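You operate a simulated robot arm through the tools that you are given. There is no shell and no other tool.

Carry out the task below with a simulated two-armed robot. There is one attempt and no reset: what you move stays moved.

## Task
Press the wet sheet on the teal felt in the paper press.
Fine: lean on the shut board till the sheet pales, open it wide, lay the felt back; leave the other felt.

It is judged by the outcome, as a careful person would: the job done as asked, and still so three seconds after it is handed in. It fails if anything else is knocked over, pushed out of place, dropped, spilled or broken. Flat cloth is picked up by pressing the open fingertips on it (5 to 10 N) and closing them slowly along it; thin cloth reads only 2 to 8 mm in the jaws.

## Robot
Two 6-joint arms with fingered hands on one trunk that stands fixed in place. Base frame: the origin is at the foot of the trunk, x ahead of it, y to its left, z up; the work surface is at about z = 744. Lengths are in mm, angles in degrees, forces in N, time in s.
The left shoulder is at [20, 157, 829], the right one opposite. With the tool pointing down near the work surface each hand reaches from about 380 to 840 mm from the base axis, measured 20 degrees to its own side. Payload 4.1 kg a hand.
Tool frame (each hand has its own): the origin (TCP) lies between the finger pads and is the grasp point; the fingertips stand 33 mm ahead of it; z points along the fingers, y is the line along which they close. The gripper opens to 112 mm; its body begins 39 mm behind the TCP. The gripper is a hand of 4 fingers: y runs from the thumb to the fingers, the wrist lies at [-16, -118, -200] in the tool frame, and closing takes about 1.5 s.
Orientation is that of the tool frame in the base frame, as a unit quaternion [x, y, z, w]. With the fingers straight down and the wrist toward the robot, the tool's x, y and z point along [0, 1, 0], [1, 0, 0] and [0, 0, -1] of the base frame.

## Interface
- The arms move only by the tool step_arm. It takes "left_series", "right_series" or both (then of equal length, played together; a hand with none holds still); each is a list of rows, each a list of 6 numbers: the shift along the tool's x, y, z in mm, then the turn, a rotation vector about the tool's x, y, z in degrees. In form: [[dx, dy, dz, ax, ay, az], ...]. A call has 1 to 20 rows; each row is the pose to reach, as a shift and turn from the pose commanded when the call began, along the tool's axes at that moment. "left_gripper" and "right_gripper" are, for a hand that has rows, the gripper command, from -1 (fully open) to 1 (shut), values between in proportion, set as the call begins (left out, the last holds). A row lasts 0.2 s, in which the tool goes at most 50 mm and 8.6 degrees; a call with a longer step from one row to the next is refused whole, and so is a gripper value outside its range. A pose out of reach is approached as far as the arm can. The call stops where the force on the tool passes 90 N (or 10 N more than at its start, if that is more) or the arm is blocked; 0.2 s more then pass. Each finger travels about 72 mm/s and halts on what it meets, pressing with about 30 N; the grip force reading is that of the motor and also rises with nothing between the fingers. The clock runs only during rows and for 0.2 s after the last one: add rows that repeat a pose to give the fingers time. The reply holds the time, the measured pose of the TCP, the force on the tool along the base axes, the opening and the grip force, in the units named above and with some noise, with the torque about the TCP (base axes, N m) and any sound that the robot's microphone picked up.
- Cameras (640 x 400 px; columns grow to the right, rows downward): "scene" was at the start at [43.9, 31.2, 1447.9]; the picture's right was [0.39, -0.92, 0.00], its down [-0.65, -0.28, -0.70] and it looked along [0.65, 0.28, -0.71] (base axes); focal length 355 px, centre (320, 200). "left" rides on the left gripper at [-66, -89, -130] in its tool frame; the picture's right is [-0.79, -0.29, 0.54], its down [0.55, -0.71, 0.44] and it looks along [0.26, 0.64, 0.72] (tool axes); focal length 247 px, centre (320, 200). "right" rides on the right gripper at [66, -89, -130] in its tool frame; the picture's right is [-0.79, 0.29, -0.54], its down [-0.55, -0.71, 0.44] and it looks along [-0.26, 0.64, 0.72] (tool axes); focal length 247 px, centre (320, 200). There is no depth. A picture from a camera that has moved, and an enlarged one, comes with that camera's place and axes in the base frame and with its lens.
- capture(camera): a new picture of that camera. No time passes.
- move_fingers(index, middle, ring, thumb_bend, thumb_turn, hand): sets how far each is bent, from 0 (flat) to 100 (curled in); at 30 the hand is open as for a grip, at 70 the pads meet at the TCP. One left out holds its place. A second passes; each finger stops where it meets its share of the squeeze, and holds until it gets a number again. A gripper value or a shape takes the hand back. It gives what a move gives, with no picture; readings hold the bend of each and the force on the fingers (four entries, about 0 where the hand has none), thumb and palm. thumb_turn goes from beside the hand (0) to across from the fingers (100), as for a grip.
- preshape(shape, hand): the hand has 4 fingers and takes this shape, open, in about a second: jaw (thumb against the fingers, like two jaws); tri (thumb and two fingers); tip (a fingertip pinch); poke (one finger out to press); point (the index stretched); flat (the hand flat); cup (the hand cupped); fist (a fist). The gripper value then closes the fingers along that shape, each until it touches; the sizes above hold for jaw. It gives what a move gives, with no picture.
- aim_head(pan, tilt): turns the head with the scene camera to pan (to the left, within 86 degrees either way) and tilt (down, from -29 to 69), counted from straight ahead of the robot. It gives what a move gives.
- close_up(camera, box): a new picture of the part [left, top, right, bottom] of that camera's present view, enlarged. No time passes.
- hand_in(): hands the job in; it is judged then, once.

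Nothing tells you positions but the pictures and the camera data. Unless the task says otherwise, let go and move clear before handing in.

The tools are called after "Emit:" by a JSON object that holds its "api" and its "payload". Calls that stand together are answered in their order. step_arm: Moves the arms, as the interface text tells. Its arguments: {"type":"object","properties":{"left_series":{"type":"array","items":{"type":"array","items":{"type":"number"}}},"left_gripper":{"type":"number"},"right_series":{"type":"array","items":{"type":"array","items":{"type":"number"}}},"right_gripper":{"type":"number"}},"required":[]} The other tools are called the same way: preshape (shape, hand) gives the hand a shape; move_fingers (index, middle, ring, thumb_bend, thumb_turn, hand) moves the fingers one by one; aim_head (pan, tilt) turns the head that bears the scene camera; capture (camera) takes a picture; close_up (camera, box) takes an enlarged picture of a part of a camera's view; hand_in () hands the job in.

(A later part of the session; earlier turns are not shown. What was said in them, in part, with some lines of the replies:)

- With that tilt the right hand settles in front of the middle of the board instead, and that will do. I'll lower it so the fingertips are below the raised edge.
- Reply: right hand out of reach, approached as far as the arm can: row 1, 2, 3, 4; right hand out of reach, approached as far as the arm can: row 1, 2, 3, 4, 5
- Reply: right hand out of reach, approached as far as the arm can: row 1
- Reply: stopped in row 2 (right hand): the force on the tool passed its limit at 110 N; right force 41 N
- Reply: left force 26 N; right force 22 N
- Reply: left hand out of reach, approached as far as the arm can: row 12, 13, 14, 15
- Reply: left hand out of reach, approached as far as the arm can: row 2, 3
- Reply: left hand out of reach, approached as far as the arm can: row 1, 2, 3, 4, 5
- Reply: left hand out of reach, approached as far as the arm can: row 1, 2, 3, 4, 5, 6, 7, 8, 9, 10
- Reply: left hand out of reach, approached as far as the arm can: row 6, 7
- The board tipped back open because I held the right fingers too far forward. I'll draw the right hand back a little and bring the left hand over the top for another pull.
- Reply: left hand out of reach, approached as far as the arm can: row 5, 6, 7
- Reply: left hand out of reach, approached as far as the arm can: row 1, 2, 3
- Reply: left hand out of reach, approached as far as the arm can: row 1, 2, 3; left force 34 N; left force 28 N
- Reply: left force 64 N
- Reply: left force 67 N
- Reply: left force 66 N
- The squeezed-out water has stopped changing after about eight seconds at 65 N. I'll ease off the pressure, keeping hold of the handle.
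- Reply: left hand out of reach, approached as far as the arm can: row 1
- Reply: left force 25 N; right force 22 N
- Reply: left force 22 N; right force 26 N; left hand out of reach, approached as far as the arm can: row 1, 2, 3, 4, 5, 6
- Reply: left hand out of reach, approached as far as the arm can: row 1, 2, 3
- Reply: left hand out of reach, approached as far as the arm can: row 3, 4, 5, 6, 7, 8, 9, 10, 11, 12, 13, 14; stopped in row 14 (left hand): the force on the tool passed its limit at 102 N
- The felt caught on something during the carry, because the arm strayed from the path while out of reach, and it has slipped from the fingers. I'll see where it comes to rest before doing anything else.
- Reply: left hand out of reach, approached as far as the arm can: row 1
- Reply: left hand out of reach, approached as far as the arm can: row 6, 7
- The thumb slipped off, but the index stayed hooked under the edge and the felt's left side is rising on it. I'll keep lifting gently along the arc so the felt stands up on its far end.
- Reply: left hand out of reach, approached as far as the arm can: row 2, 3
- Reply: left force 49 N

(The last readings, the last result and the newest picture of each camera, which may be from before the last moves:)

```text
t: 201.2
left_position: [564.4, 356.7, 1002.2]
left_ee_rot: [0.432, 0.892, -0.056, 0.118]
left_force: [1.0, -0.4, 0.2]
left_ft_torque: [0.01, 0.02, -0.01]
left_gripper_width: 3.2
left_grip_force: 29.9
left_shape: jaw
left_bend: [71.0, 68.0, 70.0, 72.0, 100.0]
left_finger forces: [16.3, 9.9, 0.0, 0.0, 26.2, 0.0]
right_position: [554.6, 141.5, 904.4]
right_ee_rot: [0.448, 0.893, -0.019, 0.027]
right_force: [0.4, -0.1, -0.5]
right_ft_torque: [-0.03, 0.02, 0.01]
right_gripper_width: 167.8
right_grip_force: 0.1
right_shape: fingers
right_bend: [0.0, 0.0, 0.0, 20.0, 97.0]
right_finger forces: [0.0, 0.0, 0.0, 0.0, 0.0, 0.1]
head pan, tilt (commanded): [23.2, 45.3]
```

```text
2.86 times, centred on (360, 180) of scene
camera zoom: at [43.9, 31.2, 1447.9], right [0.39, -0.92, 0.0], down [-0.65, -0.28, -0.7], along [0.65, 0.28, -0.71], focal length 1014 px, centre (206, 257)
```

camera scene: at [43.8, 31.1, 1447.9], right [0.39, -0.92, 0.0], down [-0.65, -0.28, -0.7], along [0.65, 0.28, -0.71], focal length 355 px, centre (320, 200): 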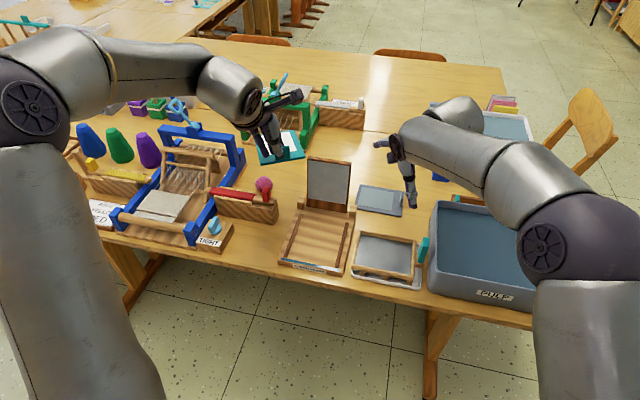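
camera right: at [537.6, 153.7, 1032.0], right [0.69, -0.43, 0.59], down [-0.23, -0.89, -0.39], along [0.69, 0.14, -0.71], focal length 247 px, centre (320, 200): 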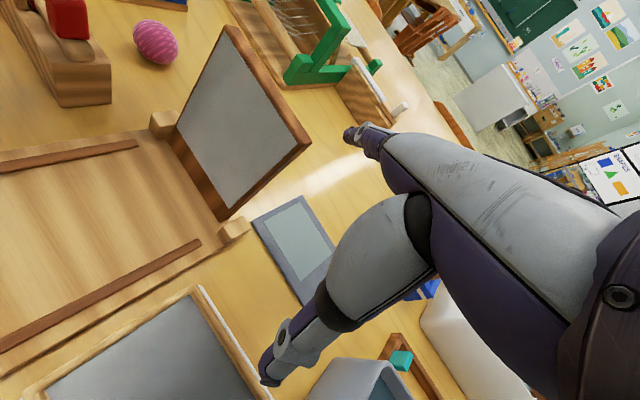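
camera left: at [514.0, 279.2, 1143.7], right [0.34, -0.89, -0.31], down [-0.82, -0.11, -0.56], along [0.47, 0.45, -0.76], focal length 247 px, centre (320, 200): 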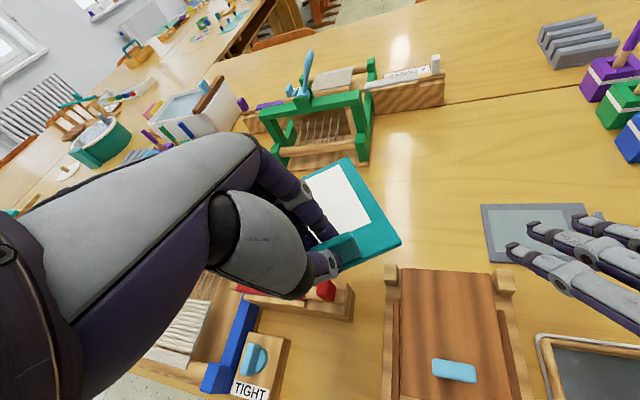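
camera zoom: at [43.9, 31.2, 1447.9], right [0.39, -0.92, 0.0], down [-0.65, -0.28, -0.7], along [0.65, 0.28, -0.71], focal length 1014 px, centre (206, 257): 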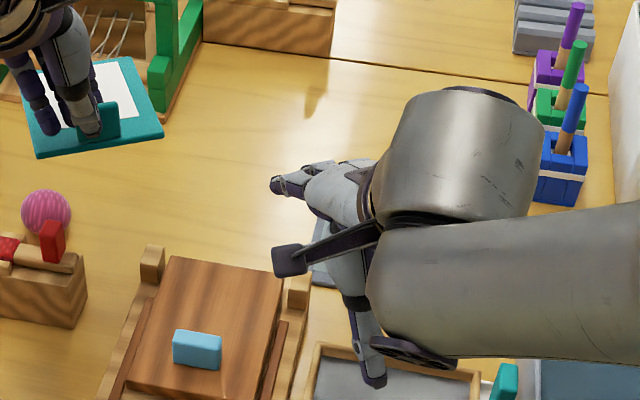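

The board is shut and nothing else moved. The right hand can park again, far to the right.

Emit:
{"api": "step_arm", "payload": {"right_series": [[-18.5, -12.2, -38.8, 0, 0, 0], [-42.5, -41.2, -67.2, 0, 0, 0], [-68.8, -74.8, -87.3, 0, 0, 0], [-96.3, -111, -98.4, 0, 0, 0], [-125.5, -147.5, -101.3, 0, 0, 0], [-156.6, -183, -101.1, 0, 0, 0], [-188.1, -217.6, -98.9, 0, 0, 0], [-219.4, -250.8, -96.6, 0, 0, 0], [-250.3, -276.3, -94.5, 0, 0, 0]]}}

Emit:
{"api": "capture", "payload": {"camera": "scene"}}

Emit:
{"api": "close_up", "payload": {"camera": "scene", "box": [240, 120, 420, 280]}}

```text
t: 203.2
left_position: [565.5, 357.2, 1002.9]
left_ee_rot: [0.432, 0.893, -0.057, 0.117]
left_force: [-0.2, 0.8, -0.7]
left_ft_torque: [-0.02, 0.02, 0.01]
left_gripper_width: 3.3
left_grip_force: 29.9
left_shape: jaw
left_bend: [71.0, 68.0, 70.0, 72.0, 100.0]
left_finger forces: [16.4, 9.9, 0.0, 0.0, 26.3, 0.0]
right_position: [477.7, -219.2, 1017.7]
right_ee_rot: [0.449, 0.893, -0.018, 0.027]
right_force: [0.1, 0.1, 0.3]
right_ft_torque: [-0.02, -0.01, -0.01]
right_gripper_width: 167.5
right_grip_force: 0.1
right_shape: fingers
right_bend: [0.0, 0.0, 0.0, 20.0, 97.0]
right_finger forces: [0.1, 0.1, 0.0, 0.0, 0.0, 0.0]
head pan, tilt (commanded): [23.2, 45.3]
```

```text
taken
camera scene: at [44.0, 31.5, 1447.9], right [0.39, -0.92, 0.0], down [-0.65, -0.28, -0.7], along [0.65, 0.28, -0.71], focal length 355 px, centre (320, 200)
```

scene: 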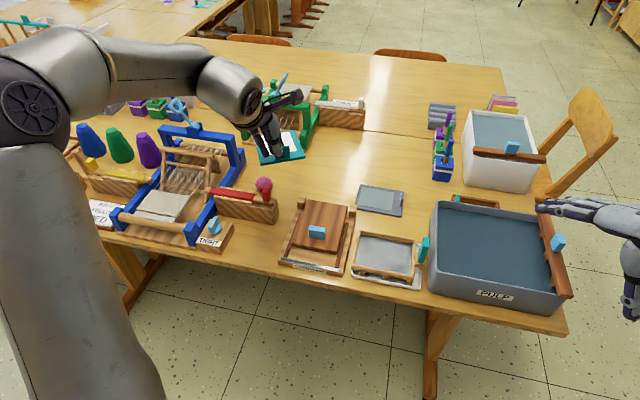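

```text
2.50 times, centred on (330, 200) of scene
camera zoom: at [44.0, 31.5, 1447.9], right [0.39, -0.92, 0.0], down [-0.65, -0.28, -0.7], along [0.65, 0.28, -0.71], focal length 888 px, centre (295, 200)
```

zoom: 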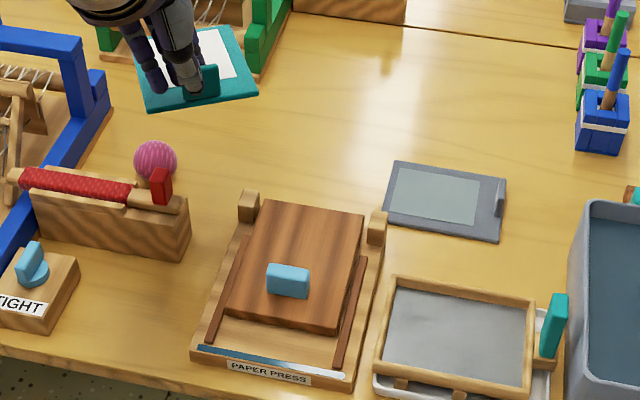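

Everything is in its place and the board is shut. Now the left hand carries the felt back over the shut board to its original spot, descending behind the press while turning to its original orientation.

Emit:
{"api": "step_arm", "payload": {"left_series": [[-13.6, 5.7, 11.9, -1.8, 0, -6.8], [-30.9, 13.9, 32.1, -3.6, 0, -13.6], [-50.1, 22.5, 55.9, -5.4, 0, -20.3], [-69, 29.7, 81.6, -7.2, 0, -27.1], [-86, 35.3, 109, -9, 0, -33.9], [-102.3, 40.2, 137.2, -10.8, 0, -40.7], [-102.3, 40.2, 137.2, -10.8, 0, -40.7]]}}

Emit:
{"api": "capture", "payload": {"camera": "left"}}

Emit:
{"api": "capture", "payload": {"camera": "right"}}

```text
t: 204.8
left_position: [679.6, 275.7, 898.1]
left_ee_rot: [0.081, 0.988, -0.011, 0.129]
left_force: [0.2, 0.7, -0.3]
left_ft_torque: [0.0, -0.03, 0.05]
left_gripper_width: 3.3
left_grip_force: 29.9
left_shape: jaw
left_bend: [71.0, 68.0, 70.0, 72.0, 100.0]
left_finger forces: [16.6, 9.8, 0.1, 0.0, 26.3, 0.0]
right_position: [479.4, -218.4, 1015.3]
right_ee_rot: [0.449, 0.893, -0.016, 0.026]
right_force: [0.0, 0.0, 0.1]
right_ft_torque: [0.0, -0.01, 0.01]
right_gripper_width: 168.0
right_grip_force: 0.1
right_shape: fingers
right_bend: [0.0, 0.0, 0.0, 20.0, 97.0]
right_finger forces: [0.0, 0.0, 0.0, 0.0, 0.0, 0.1]
head pan, tilt (commanded): [23.2, 45.3]
```

```text
taken
camera left: at [694.5, 184.5, 1038.9], right [0.85, -0.43, -0.32], down [-0.53, -0.63, -0.56], along [0.04, 0.64, -0.76], focal length 247 px, centre (320, 200)
```

left: 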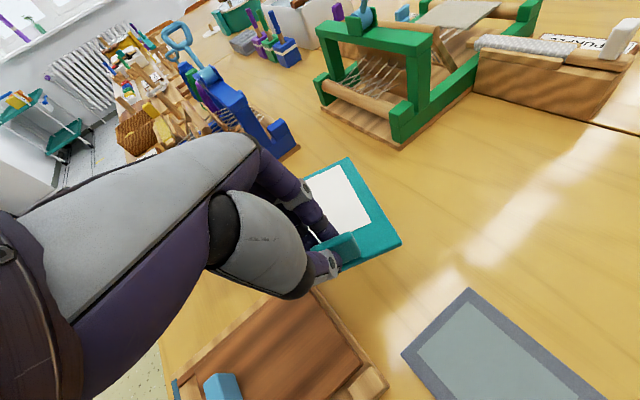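

```text
taken
camera right: at [363.5, -211.1, 1143.2], right [0.69, -0.43, 0.59], down [-0.23, -0.89, -0.39], along [0.69, 0.14, -0.71], focal length 247 px, centre (320, 200)
```

right: 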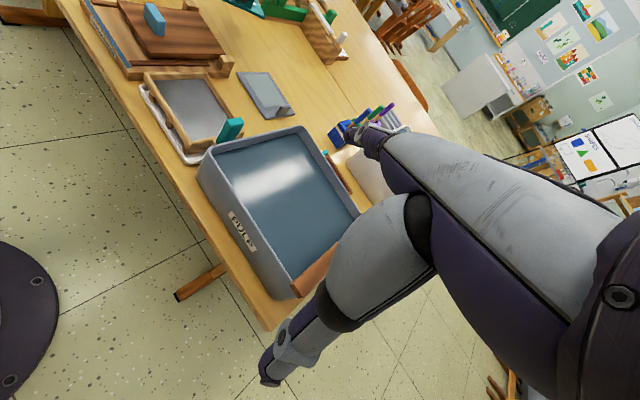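

Emit:
{"api": "step_arm", "payload": {"left_series": [[-5.3, -5, 13.9, -0.9, 0, -3.4], [-10.5, -10, 27.7, -1.8, 0, -6.8], [-14.8, -14.9, 40.2, -2.5, 0, -9.2], [-19.1, -19.7, 52.7, -3.1, 0, -11.6], [-24.8, -27.9, 76, -3.9, 0, -14.5], [-28.7, -35, 93.5, -4.2, 0, -15.8], [-28.7, -35, 93.5, -4.2, 0, -15.8]]}}

Emit:
{"api": "capture", "payload": {"camera": "left"}}

Emit:
{"api": "close_up", "payload": {"camera": "left", "box": [200, 130, 420, 350]}}

Emit:
{"api": "capture", "payload": {"camera": "scene"}}

```text
t: 206.4
left_position: [720.3, 235.3, 813.1]
left_ee_rot: [-0.058, 0.99, 0.006, 0.131]
left_force: [0.3, -0.4, 0.5]
left_ft_torque: [0.0, -0.02, -0.01]
left_gripper_width: 3.4
left_grip_force: 30.4
left_shape: jaw
left_bend: [71.0, 68.0, 70.0, 72.0, 100.0]
left_finger forces: [16.5, 9.8, 0.1, 0.1, 26.2, 0.0]
left hand out of reach, approached as far as the arm can: row 6, 7
right_position: [477.4, -218.3, 1017.5]
right_ee_rot: [0.449, 0.893, -0.017, 0.027]
right_force: [-0.9, 0.1, 0.4]
right_ft_torque: [0.01, -0.02, 0.01]
right_gripper_width: 167.5
right_grip_force: 0.2
right_shape: fingers
right_bend: [0.0, 0.0, 0.0, 20.0, 97.0]
right_finger forces: [0.1, 0.0, 0.1, 0.0, 0.0, 0.0]
head pan, tilt (commanded): [23.2, 45.3]
```

```text
taken
camera left: at [761.8, 150.6, 955.5], right [0.93, -0.18, -0.31], down [-0.34, -0.76, -0.56], along [-0.14, 0.63, -0.77], focal length 247 px, centre (320, 200)
```

left: 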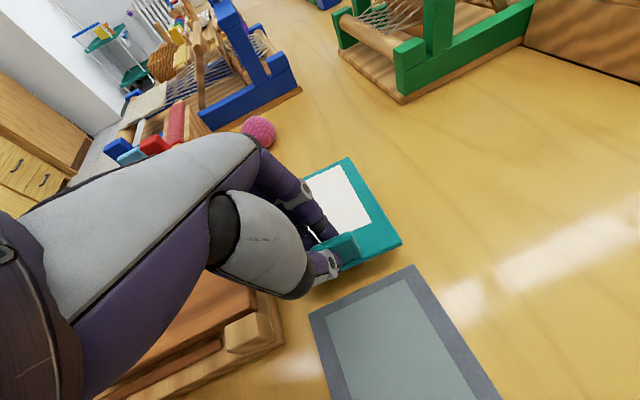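

```text
1.82 times, centred on (310, 240) of left
camera zoom: at [761.8, 150.6, 955.5], right [0.93, -0.18, -0.31], down [-0.34, -0.76, -0.56], along [-0.14, 0.63, -0.77], focal length 449 px, centre (338, 127)
```

zoom: 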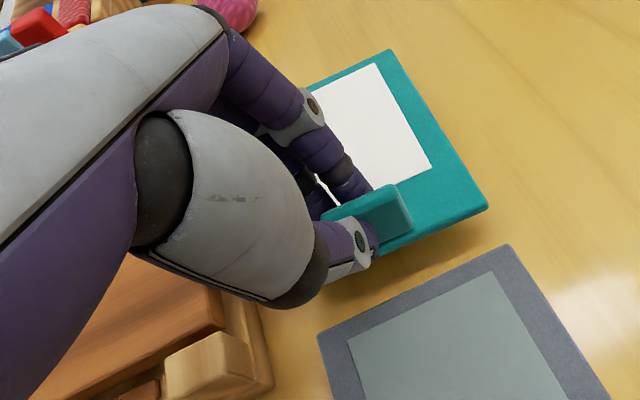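

```text
taken
camera scene: at [43.8, 31.2, 1447.9], right [0.39, -0.92, 0.0], down [-0.65, -0.28, -0.7], along [0.65, 0.28, -0.71], focal length 355 px, centre (320, 200)
```

scene: 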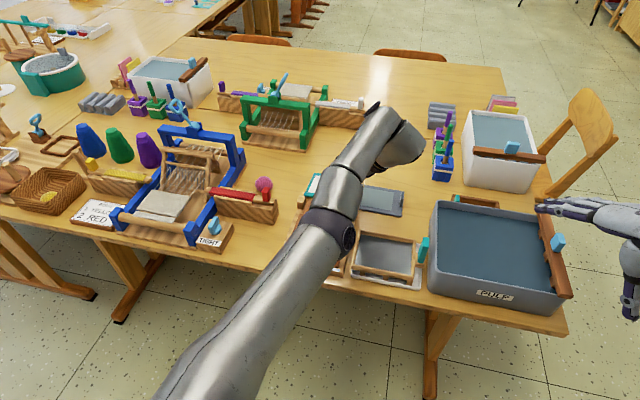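

The view matches the original lift-off almost exactly. I'll lower the felt onto the table at the original coordinates.

Emit:
{"api": "step_arm", "payload": {"left_series": [[0.2, -0.8, 6, 0, 0, 0], [0.5, -1.6, 12, 0, 0, 0], [0.9, -2.4, 17, 0, 0, 0], [1.2, -3.2, 21.5, 0, 0, 0], [1.2, -3.2, 21.5, 0, 0, 0]]}}

Emit:
{"api": "close_up", "payload": {"camera": "left", "box": [200, 130, 420, 350]}}

```text
t: 207.7
left_position: [721.2, 231.7, 792.6]
left_ee_rot: [-0.058, 0.99, 0.006, 0.131]
left_force: [0.3, -0.3, 1.4]
left_ft_torque: [0.13, -0.01, -0.02]
left_gripper_width: 3.2
left_grip_force: 30.4
left_shape: jaw
left_bend: [71.0, 68.0, 70.0, 72.0, 100.0]
left_finger forces: [15.8, 10.6, 0.1, 0.0, 26.8, 0.0]
left hand out of reach, approached as far as the arm can: row 3, 4, 5
right_position: [478.2, -219.5, 1017.7]
right_ee_rot: [0.448, 0.893, -0.017, 0.026]
right_force: [0.2, 0.4, -0.2]
right_ft_torque: [0.03, 0.01, -0.01]
right_gripper_width: 167.9
right_grip_force: 0.1
right_shape: fingers
right_bend: [0.0, 0.0, 0.0, 20.0, 97.0]
right_finger forces: [0.0, 0.0, 0.1, 0.0, 0.0, 0.1]
head pan, tilt (commanded): [23.2, 45.3]
```

```text
1.82 times, centred on (310, 240) of left
camera zoom: at [762.0, 148.2, 934.5], right [0.93, -0.18, -0.31], down [-0.33, -0.76, -0.56], along [-0.14, 0.63, -0.77], focal length 449 px, centre (338, 127)
```

zoom: 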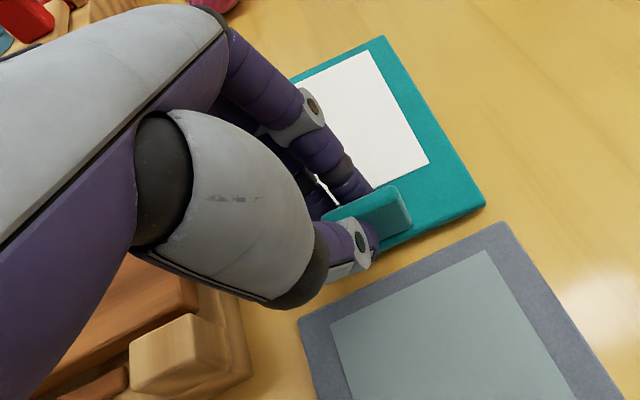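

The felt is down, within about 4 mm of where it started. I'll ease it fully onto the table and open the fingers.

Emit:
{"api": "step_arm", "payload": {"left_series": [[0.4, 0, 1.5, 0, 0, 0], [0.4, 0, 1.5, 0, 0, 0]]}}

Emit:
{"api": "step_arm", "payload": {"left_series": [[0, 0, 0, 0, 0, 0], [0, 0, 0, 0, 0, 0], [0, 0, 0, 0, 0, 0], [0, 0, 0, 0, 0, 0], [0, 0, 0, 0, 0, 0]], "left_gripper": 0.2}}

Emit:
{"api": "close_up", "payload": {"camera": "left", "box": [200, 130, 420, 350]}}

```text
t: 208.2
left_position: [719.8, 233.1, 791.7]
left_ee_rot: [-0.059, 0.99, 0.007, 0.131]
left_force: [0.4, -0.8, 0.1]
left_ft_torque: [0.08, 0.02, -0.04]
left_gripper_width: 3.5
left_grip_force: 30.3
left_shape: jaw
left_bend: [71.0, 68.0, 70.0, 72.0, 100.0]
left_finger forces: [15.7, 10.9, 0.0, 0.1, 27.2, 0.1]
right_position: [478.7, -219.2, 1017.7]
right_ee_rot: [0.45, 0.893, -0.017, 0.026]
right_force: [-0.2, 0.1, -1.1]
right_ft_torque: [-0.01, 0.0, 0.01]
right_gripper_width: 167.8
right_grip_force: 0.0
right_shape: fingers
right_bend: [0.0, 0.0, 0.0, 20.0, 97.0]
right_finger forces: [0.1, 0.1, 0.0, 0.1, 0.0, 0.0]
head pan, tilt (commanded): [23.2, 45.3]
```

```text
t: 209.4
left_position: [720.3, 232.4, 791.3]
left_ee_rot: [-0.06, 0.99, 0.006, 0.13]
left_force: [-0.9, 0.2, 0.5]
left_ft_torque: [-0.01, -0.02, 0.01]
left_gripper_width: 44.4
left_grip_force: 0.0
left_shape: jaw
left_bend: [76.0, 49.0, 46.0, 73.0, 100.0]
left_finger forces: [0.0, 0.0, 0.0, 0.0, 0.0, 0.1]
right_position: [477.8, -219.5, 1016.3]
right_ee_rot: [0.449, 0.893, -0.017, 0.027]
right_force: [0.0, 0.7, 0.1]
right_ft_torque: [-0.03, 0.0, -0.03]
right_gripper_width: 167.6
right_grip_force: 0.1
right_shape: fingers
right_bend: [0.0, 0.0, 0.0, 20.0, 97.0]
right_finger forces: [0.0, 0.1, 0.0, 0.0, 0.1, 0.0]
head pan, tilt (commanded): [23.2, 45.3]
```

```text
1.82 times, centred on (310, 240) of left
camera zoom: at [761.9, 148.4, 932.8], right [0.93, -0.18, -0.31], down [-0.33, -0.76, -0.56], along [-0.14, 0.63, -0.77], focal length 449 px, centre (338, 127)
```

zoom: 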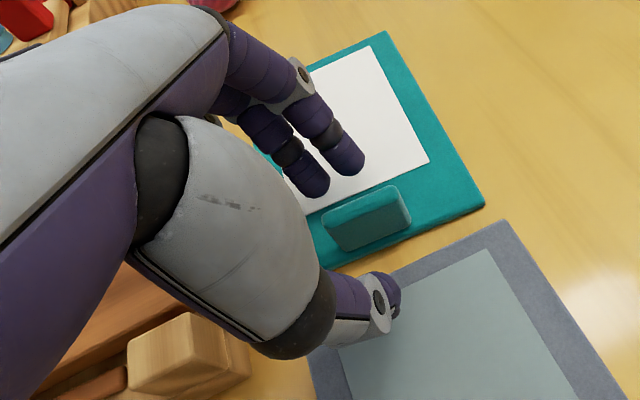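

The felt lies flat, sheet up, in its old place, and the other felt is untouched. I'll back the left hand up and away.

Emit:
{"api": "step_arm", "payload": {"left_series": [[-3.1, 0, -11.6, 0, 0, 0], [-6.7, 0, -25.1, 0, 0, 0], [6.3, 2.2, -53.5, 0, 0, 0], [27.3, 10.8, -88.1, 0, 0, 0], [54, 24.8, -118.1, 0, 0, 0], [54, 24.8, -118.1, 0, 0, 0]]}}

Emit:
{"api": "capture", "payload": {"camera": "left"}}

Emit:
{"api": "capture", "payload": {"camera": "right"}}

```text
t: 210.8
left_position: [637.8, 247.0, 890.7]
left_ee_rot: [-0.059, 0.99, 0.006, 0.13]
left_force: [0.2, 0.2, 0.2]
left_ft_torque: [0.02, 0.02, -0.01]
left_gripper_width: 44.3
left_grip_force: 0.0
left_shape: jaw
left_bend: [76.0, 49.0, 46.0, 73.0, 100.0]
left_finger forces: [0.0, 0.1, 0.1, 0.0, 0.0, 0.1]
right_position: [479.0, -218.2, 1016.6]
right_ee_rot: [0.449, 0.893, -0.017, 0.027]
right_force: [0.1, -0.4, 0.2]
right_ft_torque: [-0.01, 0.0, 0.0]
right_gripper_width: 167.8
right_grip_force: 0.0
right_shape: fingers
right_bend: [0.0, 0.0, 0.0, 20.0, 97.0]
right_finger forces: [0.1, 0.1, 0.0, 0.1, 0.1, 0.0]
head pan, tilt (commanded): [23.2, 45.3]
```

```text
taken
camera left: at [678.0, 163.0, 1032.3], right [0.93, -0.18, -0.31], down [-0.33, -0.76, -0.56], along [-0.14, 0.63, -0.77], focal length 247 px, centre (320, 200)
```

left: 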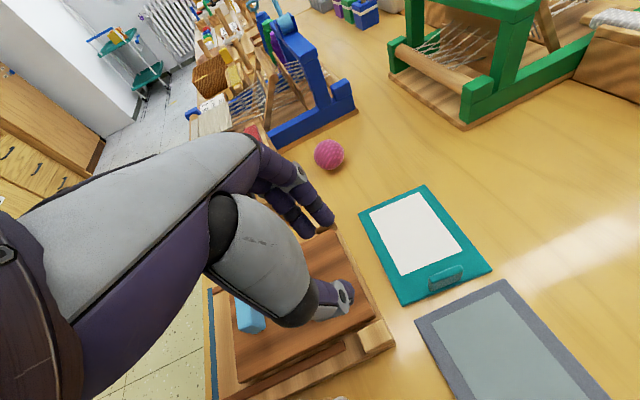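

```text
taken
camera right: at [363.7, -211.1, 1143.1], right [0.69, -0.43, 0.59], down [-0.23, -0.89, -0.39], along [0.69, 0.14, -0.71], focal length 247 px, centre (320, 200)
```

right: 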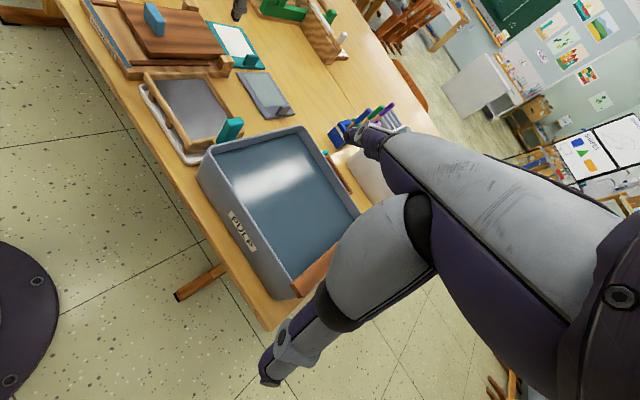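

The teal felt is back with its white sheet, just beside the grey one as before. Now the last step is opening the board: the left hand turns back toward the handle.

Emit:
{"api": "step_arm", "payload": {"left_series": [[9.1, 2, -1.4, 1.04, 1.09, 7.91], [18.3, 4.1, -2.8, 2.08, 2.17, 15.8], [27.4, 6.1, -4.3, 3.13, 3.26, 23.7], [36.5, 8.1, -5.7, 4.17, 4.35, 31.6], [45.7, 10.1, -7.1, 5.2, 5.43, 39.5], [54.8, 12.2, -8.5, 6.25, 6.52, 47.5], [63.9, 14.2, -9.9, 7.3, 7.6, 55.4], [73.1, 16.2, -11.3, 8.3, 8.7, 63.3], [82.2, 18.2, -12.8, 9.4, 9.8, 71.2], [91.3, 20.3, -14.2, 10.4, 10.9, 79.1], [100.5, 22.3, -15.6, 11.46, 11.95, 87], [100.5, 22.3, -15.6, 11.46, 11.95, 87]], "left_gripper": -0.07}}

Emit:
{"api": "capture", "payload": {"camera": "left"}}

Emit:
{"api": "close_up", "payload": {"camera": "left", "box": [220, 130, 480, 350]}}

Emit:
{"api": "capture", "payload": {"camera": "scene"}}

```text
t: 213.4
left_position: [533.2, 258.0, 880.1]
left_ee_rot: [0.648, 0.762, -0.001, 0.0]
left_force: [-0.1, 0.4, 0.7]
left_ft_torque: [0.02, 0.0, 0.03]
left_gripper_width: 59.5
left_grip_force: 0.0
left_shape: jaw
left_bend: [76.0, 43.0, 40.0, 69.0, 100.0]
left_finger forces: [0.0, 0.0, 0.1, 0.0, 0.0, 0.1]
right_position: [478.5, -219.7, 1017.2]
right_ee_rot: [0.449, 0.893, -0.017, 0.026]
right_force: [-0.4, -0.4, 1.1]
right_ft_torque: [0.0, 0.0, -0.01]
right_gripper_width: 167.9
right_grip_force: 0.0
right_shape: fingers
right_bend: [0.0, 0.0, 0.0, 20.0, 97.0]
right_finger forces: [0.0, 0.1, 0.1, 0.0, 0.1, 0.0]
head pan, tilt (commanded): [23.2, 45.3]
```

```text
taken
camera left: at [456.5, 179.0, 1009.5], right [-0.16, -0.83, -0.54], down [-0.79, 0.43, -0.44], along [0.59, 0.36, -0.72], focal length 247 px, centre (320, 200)
```

left: 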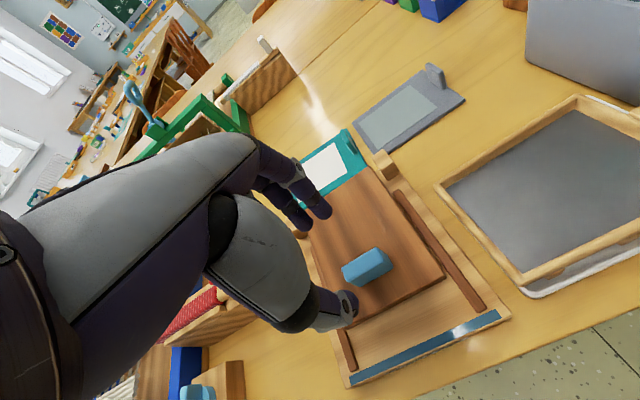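

```text
1.82 times, centred on (350, 240) of left
camera zoom: at [456.5, 179.0, 1009.5], right [-0.16, -0.83, -0.54], down [-0.79, 0.43, -0.44], along [0.59, 0.36, -0.72], focal length 449 px, centre (266, 127)
```

zoom: 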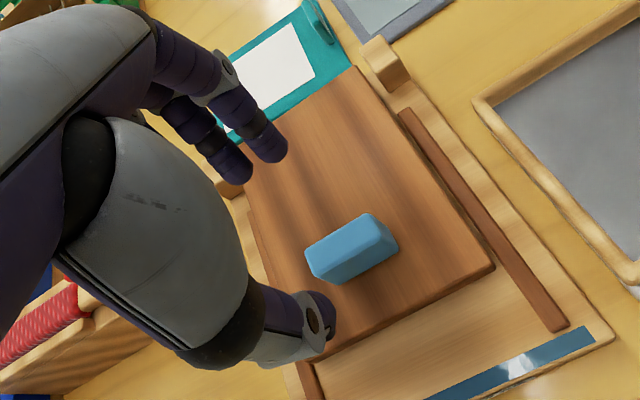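

```text
taken
camera scene: at [43.9, 31.1, 1447.9], right [0.39, -0.92, 0.0], down [-0.65, -0.28, -0.7], along [0.65, 0.28, -0.71], focal length 355 px, centre (320, 200)
```

scene: 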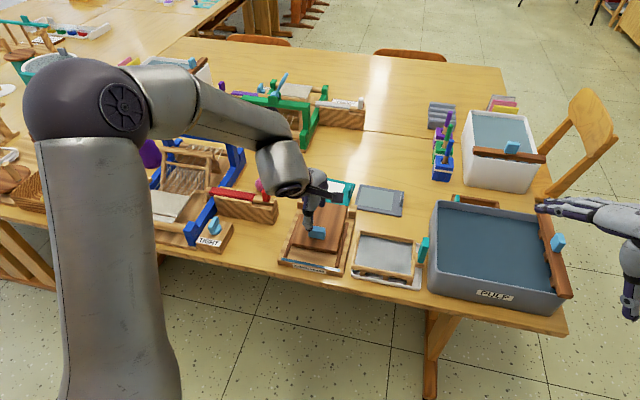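

Emit:
{"api": "step_arm", "payload": {"left_series": [[-1.1, 1.8, 20, 0, 0, 0], [-1.1, 1.8, 40, 0, 0, 0], [-1.1, 1.8, 53, 0, 0, 0], [-1.1, 1.8, 61.5, 0, 0, 0], [-1.1, 1.8, 61.5, 0, 0, 0]]}}

Emit:
{"api": "step_arm", "payload": {"left_series": [[0, 0, 0, 0, 0, 0], [0, 0, 0, 0, 0, 0], [0, 0, 0, 0, 0, 0], [0, 0, 0, 0, 0, 0], [0, 0, 0, 0, 0, 0], [0, 0, 0, 0, 0, 0], [0, 0, 0, 0, 0, 0]], "left_gripper": 1.0}}

Emit:
{"api": "close_up", "payload": {"camera": "left", "box": [220, 130, 440, 330]}}

```text
t: 214.7
left_position: [535.0, 255.1, 818.6]
left_ee_rot: [0.647, 0.762, -0.001, 0.0]
left_force: [-0.2, -0.1, 0.9]
left_ft_torque: [0.01, -0.03, 0.0]
left_gripper_width: 59.5
left_grip_force: 0.1
left_shape: jaw
left_bend: [76.0, 43.0, 40.0, 69.0, 100.0]
left_finger forces: [0.0, 0.0, 0.0, 0.1, 0.0, 0.0]
right_position: [478.4, -218.7, 1017.0]
right_ee_rot: [0.449, 0.893, -0.016, 0.026]
right_force: [0.0, 0.5, 0.1]
right_ft_torque: [0.01, 0.0, 0.03]
right_gripper_width: 167.6
right_grip_force: 0.1
right_shape: fingers
right_bend: [0.0, 0.0, 0.0, 20.0, 97.0]
right_finger forces: [0.0, 0.1, 0.0, 0.0, 0.0, 0.0]
head pan, tilt (commanded): [23.2, 45.3]
```

```text
t: 216.2
left_position: [536.3, 255.9, 817.6]
left_ee_rot: [0.647, 0.762, -0.001, 0.001]
left_force: [-4.5, -1.6, -0.8]
left_ft_torque: [-0.03, 0.07, 0.01]
left_gripper_width: 11.1
left_grip_force: 30.1
left_shape: jaw
left_bend: [73.0, 65.0, 70.0, 73.0, 100.0]
left_finger forces: [15.1, 8.0, 0.0, 0.1, 27.6, 0.0]
right_position: [477.3, -218.6, 1016.9]
right_ee_rot: [0.449, 0.893, -0.018, 0.026]
right_force: [-0.3, 0.2, 0.1]
right_ft_torque: [-0.03, -0.02, 0.0]
right_gripper_width: 167.7
right_grip_force: 0.1
right_shape: fingers
right_bend: [0.0, 0.0, 0.0, 20.0, 97.0]
right_finger forces: [0.1, 0.1, 0.1, 0.0, 0.0, 0.0]
head pan, tilt (commanded): [23.2, 45.3]
```

```text
2.00 times, centred on (330, 230) of left
camera zoom: at [458.3, 177.7, 947.7], right [-0.16, -0.83, -0.54], down [-0.79, 0.43, -0.44], along [0.59, 0.36, -0.72], focal length 494 px, centre (300, 140)
```

zoom: 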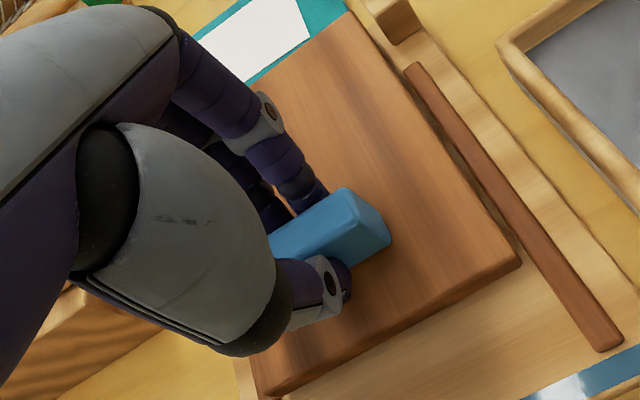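

The handle is gripped well. I'll lift the board along its arc to 36° as before.

Emit:
{"api": "step_arm", "payload": {"left_series": [[0, 3.3, -7.3, 4, 0, 0], [0, 7, -14.4, 8, 0, 0], [0, 10.7, -20.4, 11.5, 0, 0], [0, 14.8, -26.1, 15, 0, 0], [0, 19.2, -31.6, 18.5, 0, 0], [0, 23.9, -36.8, 22, 0, 0], [0, 28.9, -41.7, 25.5, 0, 0], [0, 34.2, -46.3, 29, 0, 0], [0, 39.8, -50.5, 32.5, 0, 0], [0, 45.6, -54.4, 36, 0, 0], [0, 45.6, -54.4, 36, 0, 0]]}}

Emit:
{"api": "close_up", "payload": {"camera": "scene", "box": [260, 140, 420, 290]}}

```text
t: 218.7
left_position: [580.5, 264.4, 873.3]
left_ee_rot: [0.615, 0.725, -0.237, -0.199]
left_force: [-1.7, -1.9, 1.9]
left_ft_torque: [-0.07, 0.03, 0.01]
left_gripper_width: 10.8
left_grip_force: 30.0
left_shape: jaw
left_bend: [73.0, 65.0, 70.0, 73.0, 100.0]
left_finger forces: [16.6, 9.3, 0.0, 0.0, 28.8, 0.1]
left hand out of reach, approached as far as the arm can: row 1
right_position: [478.1, -219.1, 1016.5]
right_ee_rot: [0.449, 0.893, -0.018, 0.027]
right_force: [0.1, -0.6, -1.0]
right_ft_torque: [0.01, 0.04, 0.0]
right_gripper_width: 167.8
right_grip_force: 0.0
right_shape: fingers
right_bend: [0.0, 0.0, 0.0, 20.0, 97.0]
right_finger forces: [0.1, 0.0, 0.0, 0.0, 0.0, 0.0]
head pan, tilt (commanded): [23.2, 45.3]
```

```text
2.67 times, centred on (340, 215) of scene
camera zoom: at [43.8, 31.1, 1447.9], right [0.39, -0.92, 0.0], down [-0.65, -0.28, -0.7], along [0.65, 0.28, -0.71], focal length 947 px, centre (267, 160)
```

zoom: 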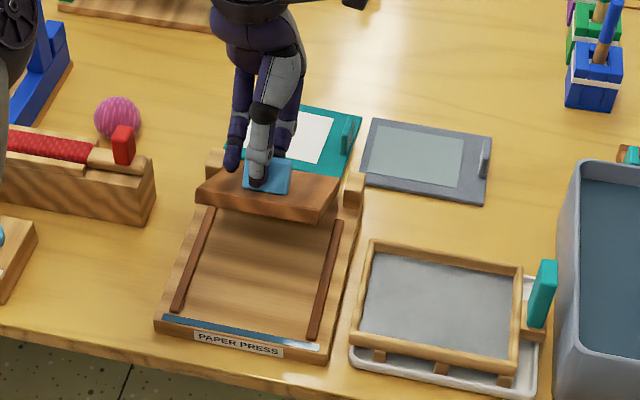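

The board is up, and behind it I can see the teal felt in its place. I'll bring the right hand in beside the raised board as before.

Emit:
{"api": "step_arm", "payload": {"right_series": [[40.8, 19.9, 9.3, 0, 0, 0], [83.7, 38.8, 21.5, 0, 0, 0], [124.6, 55.9, 38.8, 0, 0, 0], [164.1, 71.8, 61.2, 0, 0, 0], [198.8, 87.8, 86, 0, 0, 0], [229.4, 113.1, 114.9, 0, 0, 0], [256.6, 139.5, 143, 0, 0, 0], [279.9, 164.4, 170.5, 0, 0, 0], [295.9, 183, 187.4, 0, 0, 0], [298.9, 187.7, 191.2, 0, 0, 0], [298.9, 187.7, 191.2, 0, 0, 0]]}}

Emit:
{"api": "close_up", "payload": {"camera": "left", "box": [220, 130, 500, 400]}}

Emit:
{"api": "close_up", "payload": {"camera": "right", "box": [160, 20, 500, 280]}}

```text
t: 221.1
left_position: [580.1, 263.6, 872.8]
left_ee_rot: [0.616, 0.724, -0.237, -0.199]
left_force: [-1.3, -0.9, 0.1]
left_ft_torque: [-0.03, 0.01, 0.02]
left_gripper_width: 10.6
left_grip_force: 30.7
left_shape: jaw
left_bend: [73.0, 65.0, 70.0, 73.0, 100.0]
left_finger forces: [17.0, 9.5, 0.1, 0.0, 28.6, 0.1]
right_position: [457.5, 122.0, 804.2]
right_ee_rot: [0.449, 0.893, -0.017, 0.027]
right_force: [0.3, 0.2, -0.1]
right_ft_torque: [0.0, 0.01, 0.0]
right_gripper_width: 167.7
right_grip_force: 0.1
right_shape: fingers
right_bend: [0.0, 0.0, 0.0, 20.0, 97.0]
right_finger forces: [0.0, 0.1, 0.1, 0.0, 0.0, 0.0]
head pan, tilt (commanded): [23.2, 45.3]
```

```text
1.48 times, centred on (360, 265) of left
camera zoom: at [595.9, 200.5, 1029.6], right [-0.41, -0.87, -0.26], down [-0.91, 0.41, 0.07], along [0.05, 0.27, -0.96], focal length 366 px, centre (261, 104)
```

zoom: 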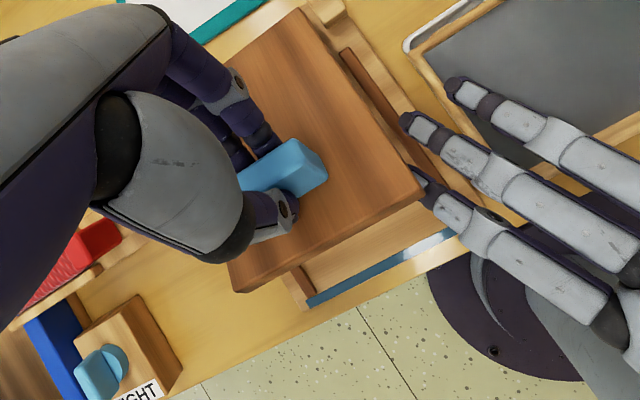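

```text
1.54 times, centred on (330, 150) of right
camera zoom: at [342.9, 129.7, 931.2], right [0.68, -0.43, 0.59], down [-0.23, -0.89, -0.39], along [0.69, 0.14, -0.71], focal length 380 px, centre (305, 277)
```

zoom: 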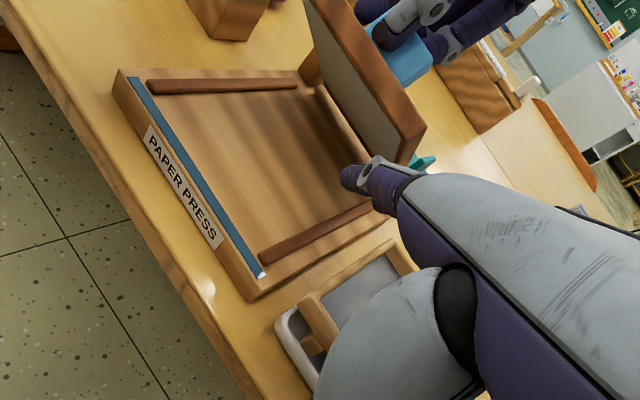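

Emit:
{"api": "step_arm", "payload": {"right_series": [[0.4, 0, 6, 0, 0, 0], [10, 8.3, 5.4, 0, 0, 0], [19.3, 16.5, 4.7, 0, 0, 0], [28.7, 24.8, 4, 0, 0, 0], [38, 33, 3.4, 0, 0, 0], [34.1, 40, 3.6, 0, 0, 0], [33.8, 40, -1, 0, 0, 0], [33.6, 40, -5.4, 0, 0, 0]]}}

Emit:
{"api": "close_up", "payload": {"camera": "left", "box": [220, 130, 500, 400]}}

Emit:
{"api": "close_up", "payload": {"camera": "right", "box": [160, 20, 500, 280]}}

```text
t: 222.8
left_position: [582.6, 263.6, 875.1]
left_ee_rot: [0.616, 0.725, -0.234, -0.198]
left_force: [12.0, 3.6, 20.8]
left_ft_torque: [0.02, 0.1, 0.03]
left_gripper_width: 11.5
left_grip_force: 30.2
left_shape: jaw
left_bend: [73.0, 65.0, 70.0, 74.0, 100.0]
left_finger forces: [19.7, 11.1, 0.0, 0.1, 33.0, 0.0]
right_position: [466.5, 172.2, 805.1]
right_ee_rot: [0.448, 0.894, -0.019, 0.025]
right_force: [-4.9, -5.2, -18.7]
right_ft_torque: [-0.5, 1.19, -0.24]
right_gripper_width: 167.6
right_grip_force: 9.3
right_shape: fingers
right_bend: [0.0, 0.0, 2.0, 20.0, 97.0]
right_finger forces: [0.0, 12.7, 6.9, 0.1, 0.1, 0.0]
head pan, tilt (commanded): [23.2, 45.3]
```

```text
1.48 times, centred on (360, 265) of left
camera zoom: at [596.7, 200.7, 1031.5], right [-0.41, -0.87, -0.27], down [-0.91, 0.41, 0.06], along [0.06, 0.27, -0.96], focal length 366 px, centre (261, 104)
```

zoom: 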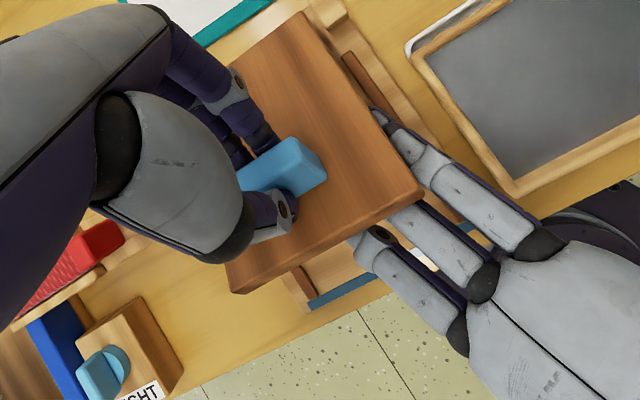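

```text
1.54 times, centred on (330, 150) of right
camera zoom: at [353.4, 180.2, 932.6], right [0.69, -0.43, 0.58], down [-0.23, -0.89, -0.39], along [0.69, 0.14, -0.71], focal length 380 px, centre (305, 277)
```

zoom: 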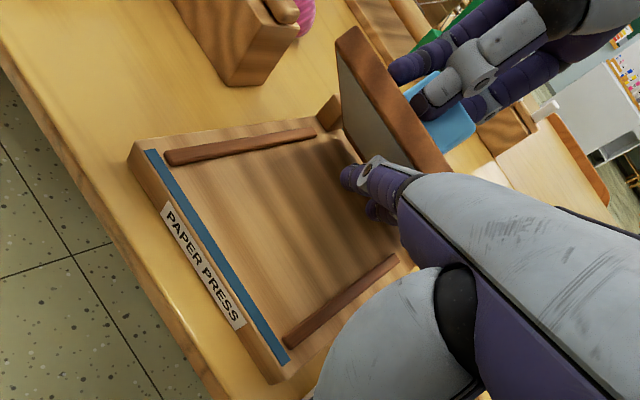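

The right fingers hold the board. The left hand lets go and withdraws up and to the left.

Emit:
{"api": "step_arm", "payload": {"left_series": [[0, 0, 0, 0, 0, 0], [0, 0, 0, 0, 0, 0], [0, 0, 0, 0, 0, 0], [0, 0, 0, 0, 0, 0], [0, 0, 0, 0, 0, 0]], "left_gripper": -0.2}}

Emit:
{"api": "step_arm", "payload": {"left_series": [[0, 0, -18, 0, 0, 0], [0, 0, -36, 0, 0, 0], [10, -5, -50, 0, 0, 0], [40, -15, -60, -3, 0, -2], [75, -28, -66, -8, 0, -4], [110, -42, -68, -14, 0, -6]]}}

Emit:
{"api": "capture", "payload": {"camera": "left"}}

Emit:
{"api": "close_up", "payload": {"camera": "scene", "box": [240, 120, 400, 270]}}

```text
t: 224.1
left_position: [581.0, 264.0, 873.7]
left_ee_rot: [0.616, 0.725, -0.237, -0.199]
left_force: [15.2, 2.6, 8.5]
left_ft_torque: [-0.09, 0.25, 0.11]
left_gripper_width: 59.5
left_grip_force: 0.0
left_shape: jaw
left_bend: [75.0, 40.0, 37.0, 74.0, 100.0]
left_finger forces: [0.0, 0.0, 0.0, 0.0, 16.5, 0.0]
right_position: [468.2, 172.8, 807.9]
right_ee_rot: [0.449, 0.893, -0.02, 0.026]
right_force: [-10.1, -9.2, -13.7]
right_ft_torque: [-0.14, 0.59, -0.41]
right_gripper_width: 167.7
right_grip_force: 10.4
right_shape: fingers
right_bend: [0.0, 0.0, 2.0, 20.0, 97.0]
right_finger forces: [0.1, 12.9, 8.2, 0.0, 0.0, 0.1]
head pan, tilt (commanded): [23.2, 45.3]
```

```text
t: 225.4
left_position: [566.1, 365.1, 949.8]
left_ee_rot: [0.594, 0.781, -0.134, -0.136]
left_force: [1.4, -0.4, -0.2]
left_ft_torque: [0.03, 0.05, 0.0]
left_gripper_width: 67.0
left_grip_force: 0.0
left_shape: jaw
left_bend: [75.0, 40.0, 37.0, 66.0, 100.0]
left_finger forces: [0.0, 0.0, 0.0, 0.0, 0.0, 0.0]
left hand out of reach, approached as far as the arm can: row 1, 2, 3, 4, 5, 6
right_position: [468.6, 173.0, 807.8]
right_ee_rot: [0.449, 0.893, -0.018, 0.026]
right_force: [-0.1, 0.1, -1.0]
right_ft_torque: [0.0, 0.06, 0.04]
right_gripper_width: 167.5
right_grip_force: 0.7
right_shape: fingers
right_bend: [0.0, 0.0, 1.0, 20.0, 97.0]
right_finger forces: [0.1, 0.1, 0.7, 0.0, 0.0, 0.0]
head pan, tilt (commanded): [23.2, 45.3]
```

```text
taken
camera left: at [551.9, 285.9, 1099.2], right [-0.25, -0.86, -0.44], down [-0.94, 0.33, -0.11], along [0.24, 0.38, -0.89], focal length 247 px, centre (320, 200)
```

left: 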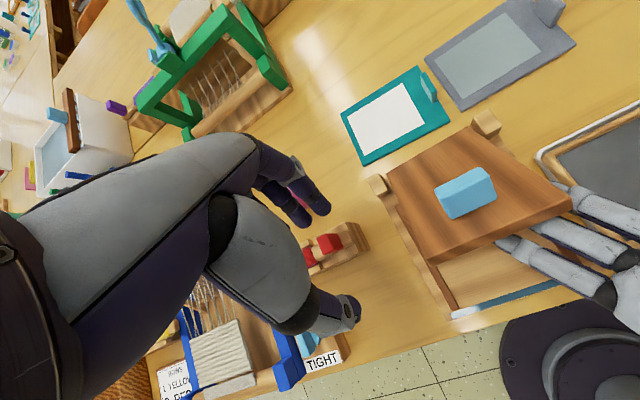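

```text
2.67 times, centred on (320, 195) of scene
camera zoom: at [44.3, 30.9, 1447.9], right [0.39, -0.92, 0.0], down [-0.65, -0.28, -0.7], along [0.65, 0.28, -0.71], focal length 947 px, centre (320, 213)
```

zoom: 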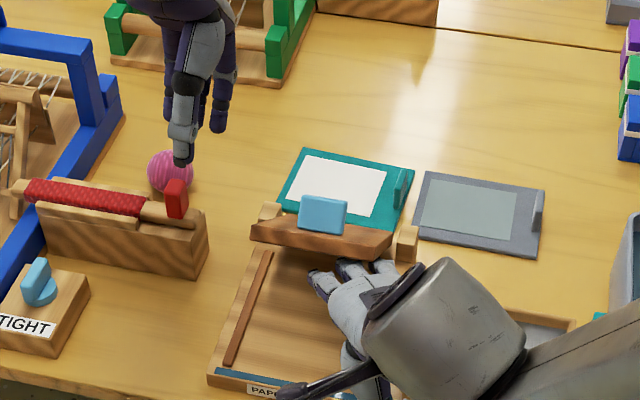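

The left hand is clear, and the teal felt is neatly back beside the grey one. Now the right hand pushes the board fully open.

Emit:
{"api": "step_arm", "payload": {"right_series": [[-4.5, 8.9, -5, 0, 0, 0], [-8.9, 17.8, -9.9, 0, 0, 0], [-13.4, 26.8, -14.9, 0, 0, 0], [-17.9, 35.7, -19.9, 0, 0, 0], [-22.3, 44.6, -24.8, 0, 0, 0], [-26.8, 53.5, -29.8, 0, 0, 0], [-30, 60, -32, 0, 0, 0]]}}

Emit:
{"api": "capture", "payload": {"camera": "left"}}

Emit:
{"api": "close_up", "payload": {"camera": "scene", "box": [240, 120, 400, 270]}}

```text
t: 227.1
left_position: [565.7, 366.1, 951.1]
left_ee_rot: [0.594, 0.782, -0.133, -0.136]
left_force: [0.3, -0.2, 0.4]
left_ft_torque: [0.0, 0.0, -0.03]
left_gripper_width: 66.7
left_grip_force: 0.2
left_shape: jaw
left_bend: [75.0, 40.0, 37.0, 66.0, 100.0]
left_finger forces: [0.0, 0.0, 0.0, 0.0, 0.1, 0.0]
right_position: [532.9, 186.5, 841.1]
right_ee_rot: [0.448, 0.894, -0.016, 0.026]
right_force: [-4.0, -1.8, 3.2]
right_ft_torque: [0.06, -0.27, -0.06]
right_gripper_width: 167.7
right_grip_force: 1.8
right_shape: fingers
right_bend: [0.0, 0.0, 1.0, 20.0, 97.0]
right_finger forces: [0.0, 0.0, 4.3, 0.1, 0.1, 0.0]
head pan, tilt (commanded): [23.2, 45.3]
```

```text
taken
camera left: at [551.7, 286.1, 1099.2], right [-0.25, -0.86, -0.44], down [-0.94, 0.33, -0.11], along [0.24, 0.38, -0.89], focal length 247 px, centre (320, 200)
```

left: 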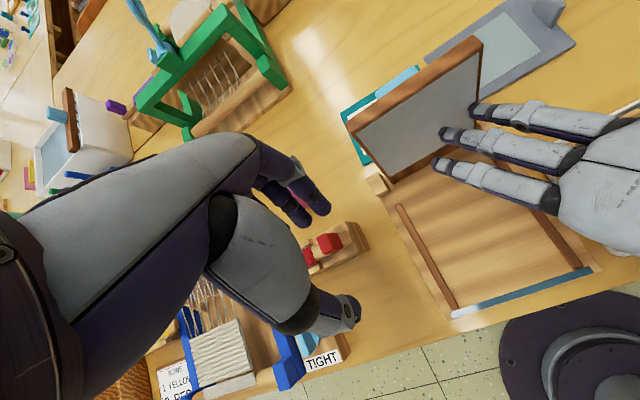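

```text
2.67 times, centred on (320, 195) of scene
camera zoom: at [43.7, 31.1, 1447.9], right [0.39, -0.92, 0.0], down [-0.65, -0.28, -0.7], along [0.65, 0.28, -0.71], focal length 947 px, centre (320, 213)
```

zoom: 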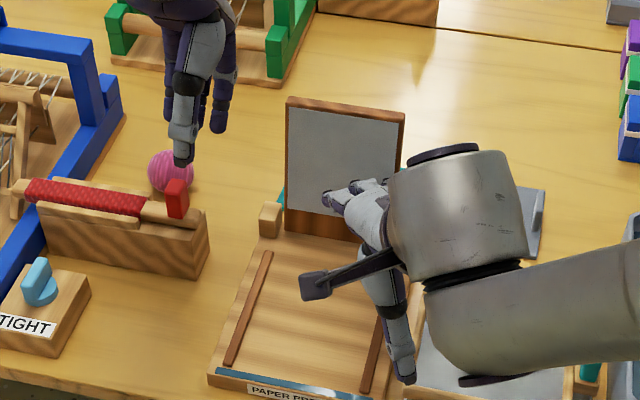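

The board stands exactly as it did at the start, wide open. I'll withdraw the right hand and then the left, and check everything.

Emit:
{"api": "step_arm", "payload": {"right_series": [[4, -18, -10, 0, 0, 0], [7.4, -37.2, -22.3, 0, 0, 0], [-6.4, -71.4, -49.2, 0, 0, 0], [-34.8, -97.6, -75.3, 0, 0, 0], [-68, -118.8, -99.1, 0, 0, 0], [-103.9, -139.7, -118.8, 0, 0, 0], [-141.6, -162.2, -132.3, 0, 0, 0], [-178.4, -184, -142.9, 0, 0, 0], [-215, -206, -150, 0, 0, 0], [-250, -228, -155, 0, 0, 0], [-285, -250, -158, 0, 0, 0]]}}

Emit:
{"api": "step_arm", "payload": {"left_series": [[10, -12, -12, -4, 0, -1], [20, -26, -24, -8, 0, -3], [32, -42, -34, -12, 0, -5], [45, -58, -42, -16, 0, -7], [55, -72, -48, -20, 0, -8], [55, -72, -48, -20, 0, -8]]}}

Emit:
{"api": "capture", "payload": {"camera": "scene"}}

Emit:
{"api": "close_up", "payload": {"camera": "scene", "box": [260, 140, 440, 300]}}

Emit:
{"api": "capture", "payload": {"camera": "left"}}

Emit:
{"api": "capture", "payload": {"camera": "right"}}

```text
t: 229.4
left_position: [564.6, 365.8, 950.5]
left_ee_rot: [0.595, 0.781, -0.134, -0.136]
left_force: [0.7, 0.4, -1.1]
left_ft_torque: [-0.01, -0.01, 0.0]
left_gripper_width: 66.9
left_grip_force: 0.1
left_shape: jaw
left_bend: [75.0, 40.0, 37.0, 66.0, 100.0]
left_finger forces: [0.1, 0.1, 0.0, 0.0, 0.0, 0.0]
right_position: [498.3, -182.4, 1019.3]
right_ee_rot: [0.449, 0.893, -0.018, 0.027]
right_force: [0.5, 0.7, 0.2]
right_ft_torque: [-0.08, 0.04, 0.01]
right_gripper_width: 167.5
right_grip_force: 0.1
right_shape: fingers
right_bend: [0.0, 0.0, 0.0, 20.0, 97.0]
right_finger forces: [0.1, 0.1, 0.0, 0.1, 0.1, 0.0]
head pan, tilt (commanded): [23.2, 45.3]
```

```text
t: 230.8
left_position: [505.0, 402.6, 1024.4]
left_ee_rot: [0.557, 0.83, 0.011, -0.039]
left_force: [0.2, 0.1, 1.1]
left_ft_torque: [-0.02, 0.03, 0.0]
left_gripper_width: 67.0
left_grip_force: 0.0
left_shape: jaw
left_bend: [75.0, 40.0, 37.0, 66.0, 100.0]
left_finger forces: [0.1, 0.1, 0.1, 0.0, 0.0, 0.0]
right_position: [496.8, -182.3, 1019.3]
right_ee_rot: [0.449, 0.893, -0.017, 0.026]
right_force: [1.0, 0.1, -1.1]
right_ft_torque: [0.03, 0.0, -0.03]
right_gripper_width: 167.6
right_grip_force: 0.0
right_shape: fingers
right_bend: [0.0, 0.0, 0.0, 20.0, 97.0]
right_finger forces: [0.0, 0.1, 0.0, 0.1, 0.1, 0.0]
head pan, tilt (commanded): [23.2, 45.3]
```

```text
taken
camera scene: at [44.0, 31.2, 1447.9], right [0.39, -0.92, 0.0], down [-0.65, -0.28, -0.7], along [0.65, 0.28, -0.71], focal length 355 px, centre (320, 200)
```

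scene: 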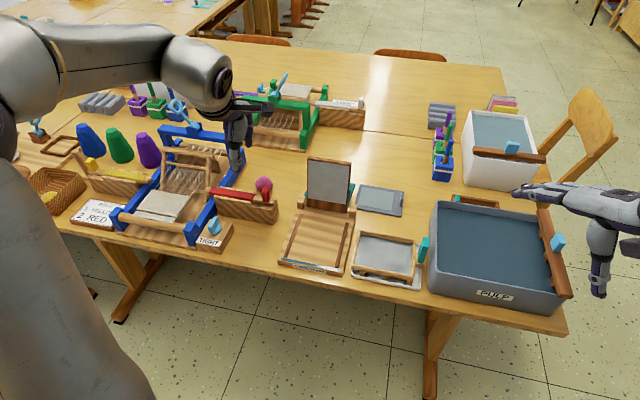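

```text
2.50 times, centred on (350, 220) of scene
camera zoom: at [44.0, 31.2, 1447.9], right [0.39, -0.92, 0.0], down [-0.65, -0.28, -0.7], along [0.65, 0.28, -0.71], focal length 888 px, centre (245, 150)
```

zoom: 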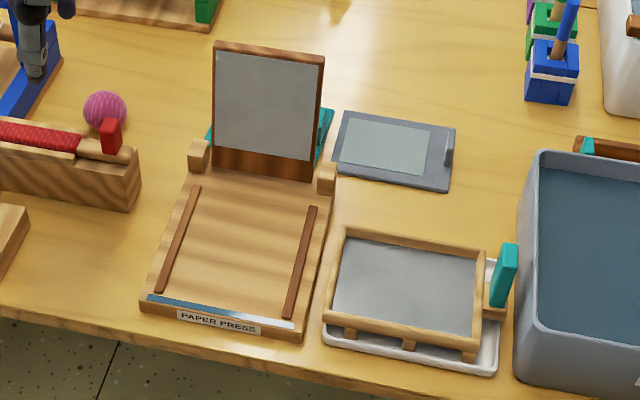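

```text
taken
camera left: at [455.5, 301.0, 1149.5], right [0.01, -0.81, -0.59], down [-0.89, 0.27, -0.37], along [0.46, 0.53, -0.71], focal length 247 px, centre (320, 200)
```

left: 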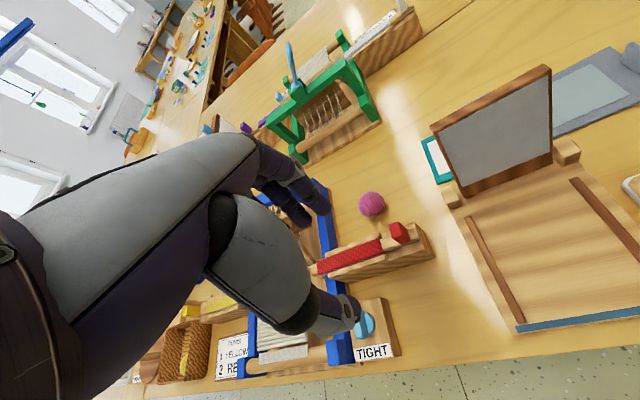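

```text
taken
camera right: at [382.7, -173.9, 1145.3], right [0.69, -0.43, 0.59], down [-0.23, -0.89, -0.39], along [0.69, 0.14, -0.71], focal length 247 px, centre (320, 200)
```

right: 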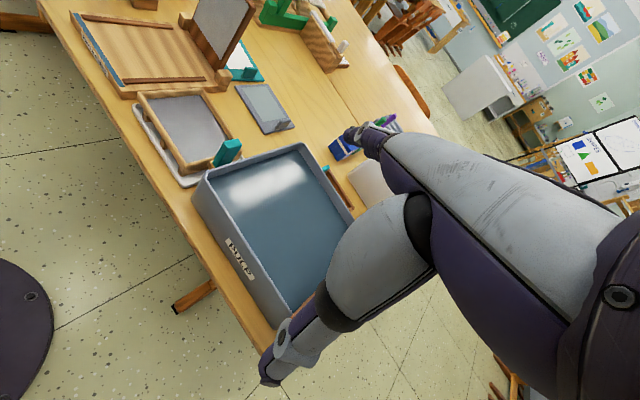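

The picture now matches the starting layout. The press board stands wide open on its stop, and the teal felt lies back behind it with its sheet pressed white. The grey felt, mould, vat, egg and racks are where they were, and both hands are empty and clear. I'll hand it in.

Emit:
{"api": "hand_in", "payload": {}}

```text
The job is handed in.
```

The wet sheet on the teal felt has been pressed: it came out white after about eight seconds of leaning on the shut board. The board stands wide open, as at the start, and the felt lies back behind the press, sheet up. I handed the job in; no result came back.

- **The felt was dropped once.** On the way back it slipped from the fingers and landed upside down, half on the press bed and half on the table. I turned it over and laid it down again; the sheet still looked whole and white.
- **Its position is slightly off.** It now lies about 5 mm nearer the robot than where it started, by my measurements. The grey felt beside it was not touched.
- **The board fell shut twice.** Early on a finger bumped it closed while the press was empty, and near the end I tipped it over from behind and let it drop onto the empty bed. Neither moved the press.
- **Water was squeezed out.** A wet strip remains along the front of the press bed.

In the last pictures the press, mould, vat, egg and racks were where they began, and both hands were empty and clear.
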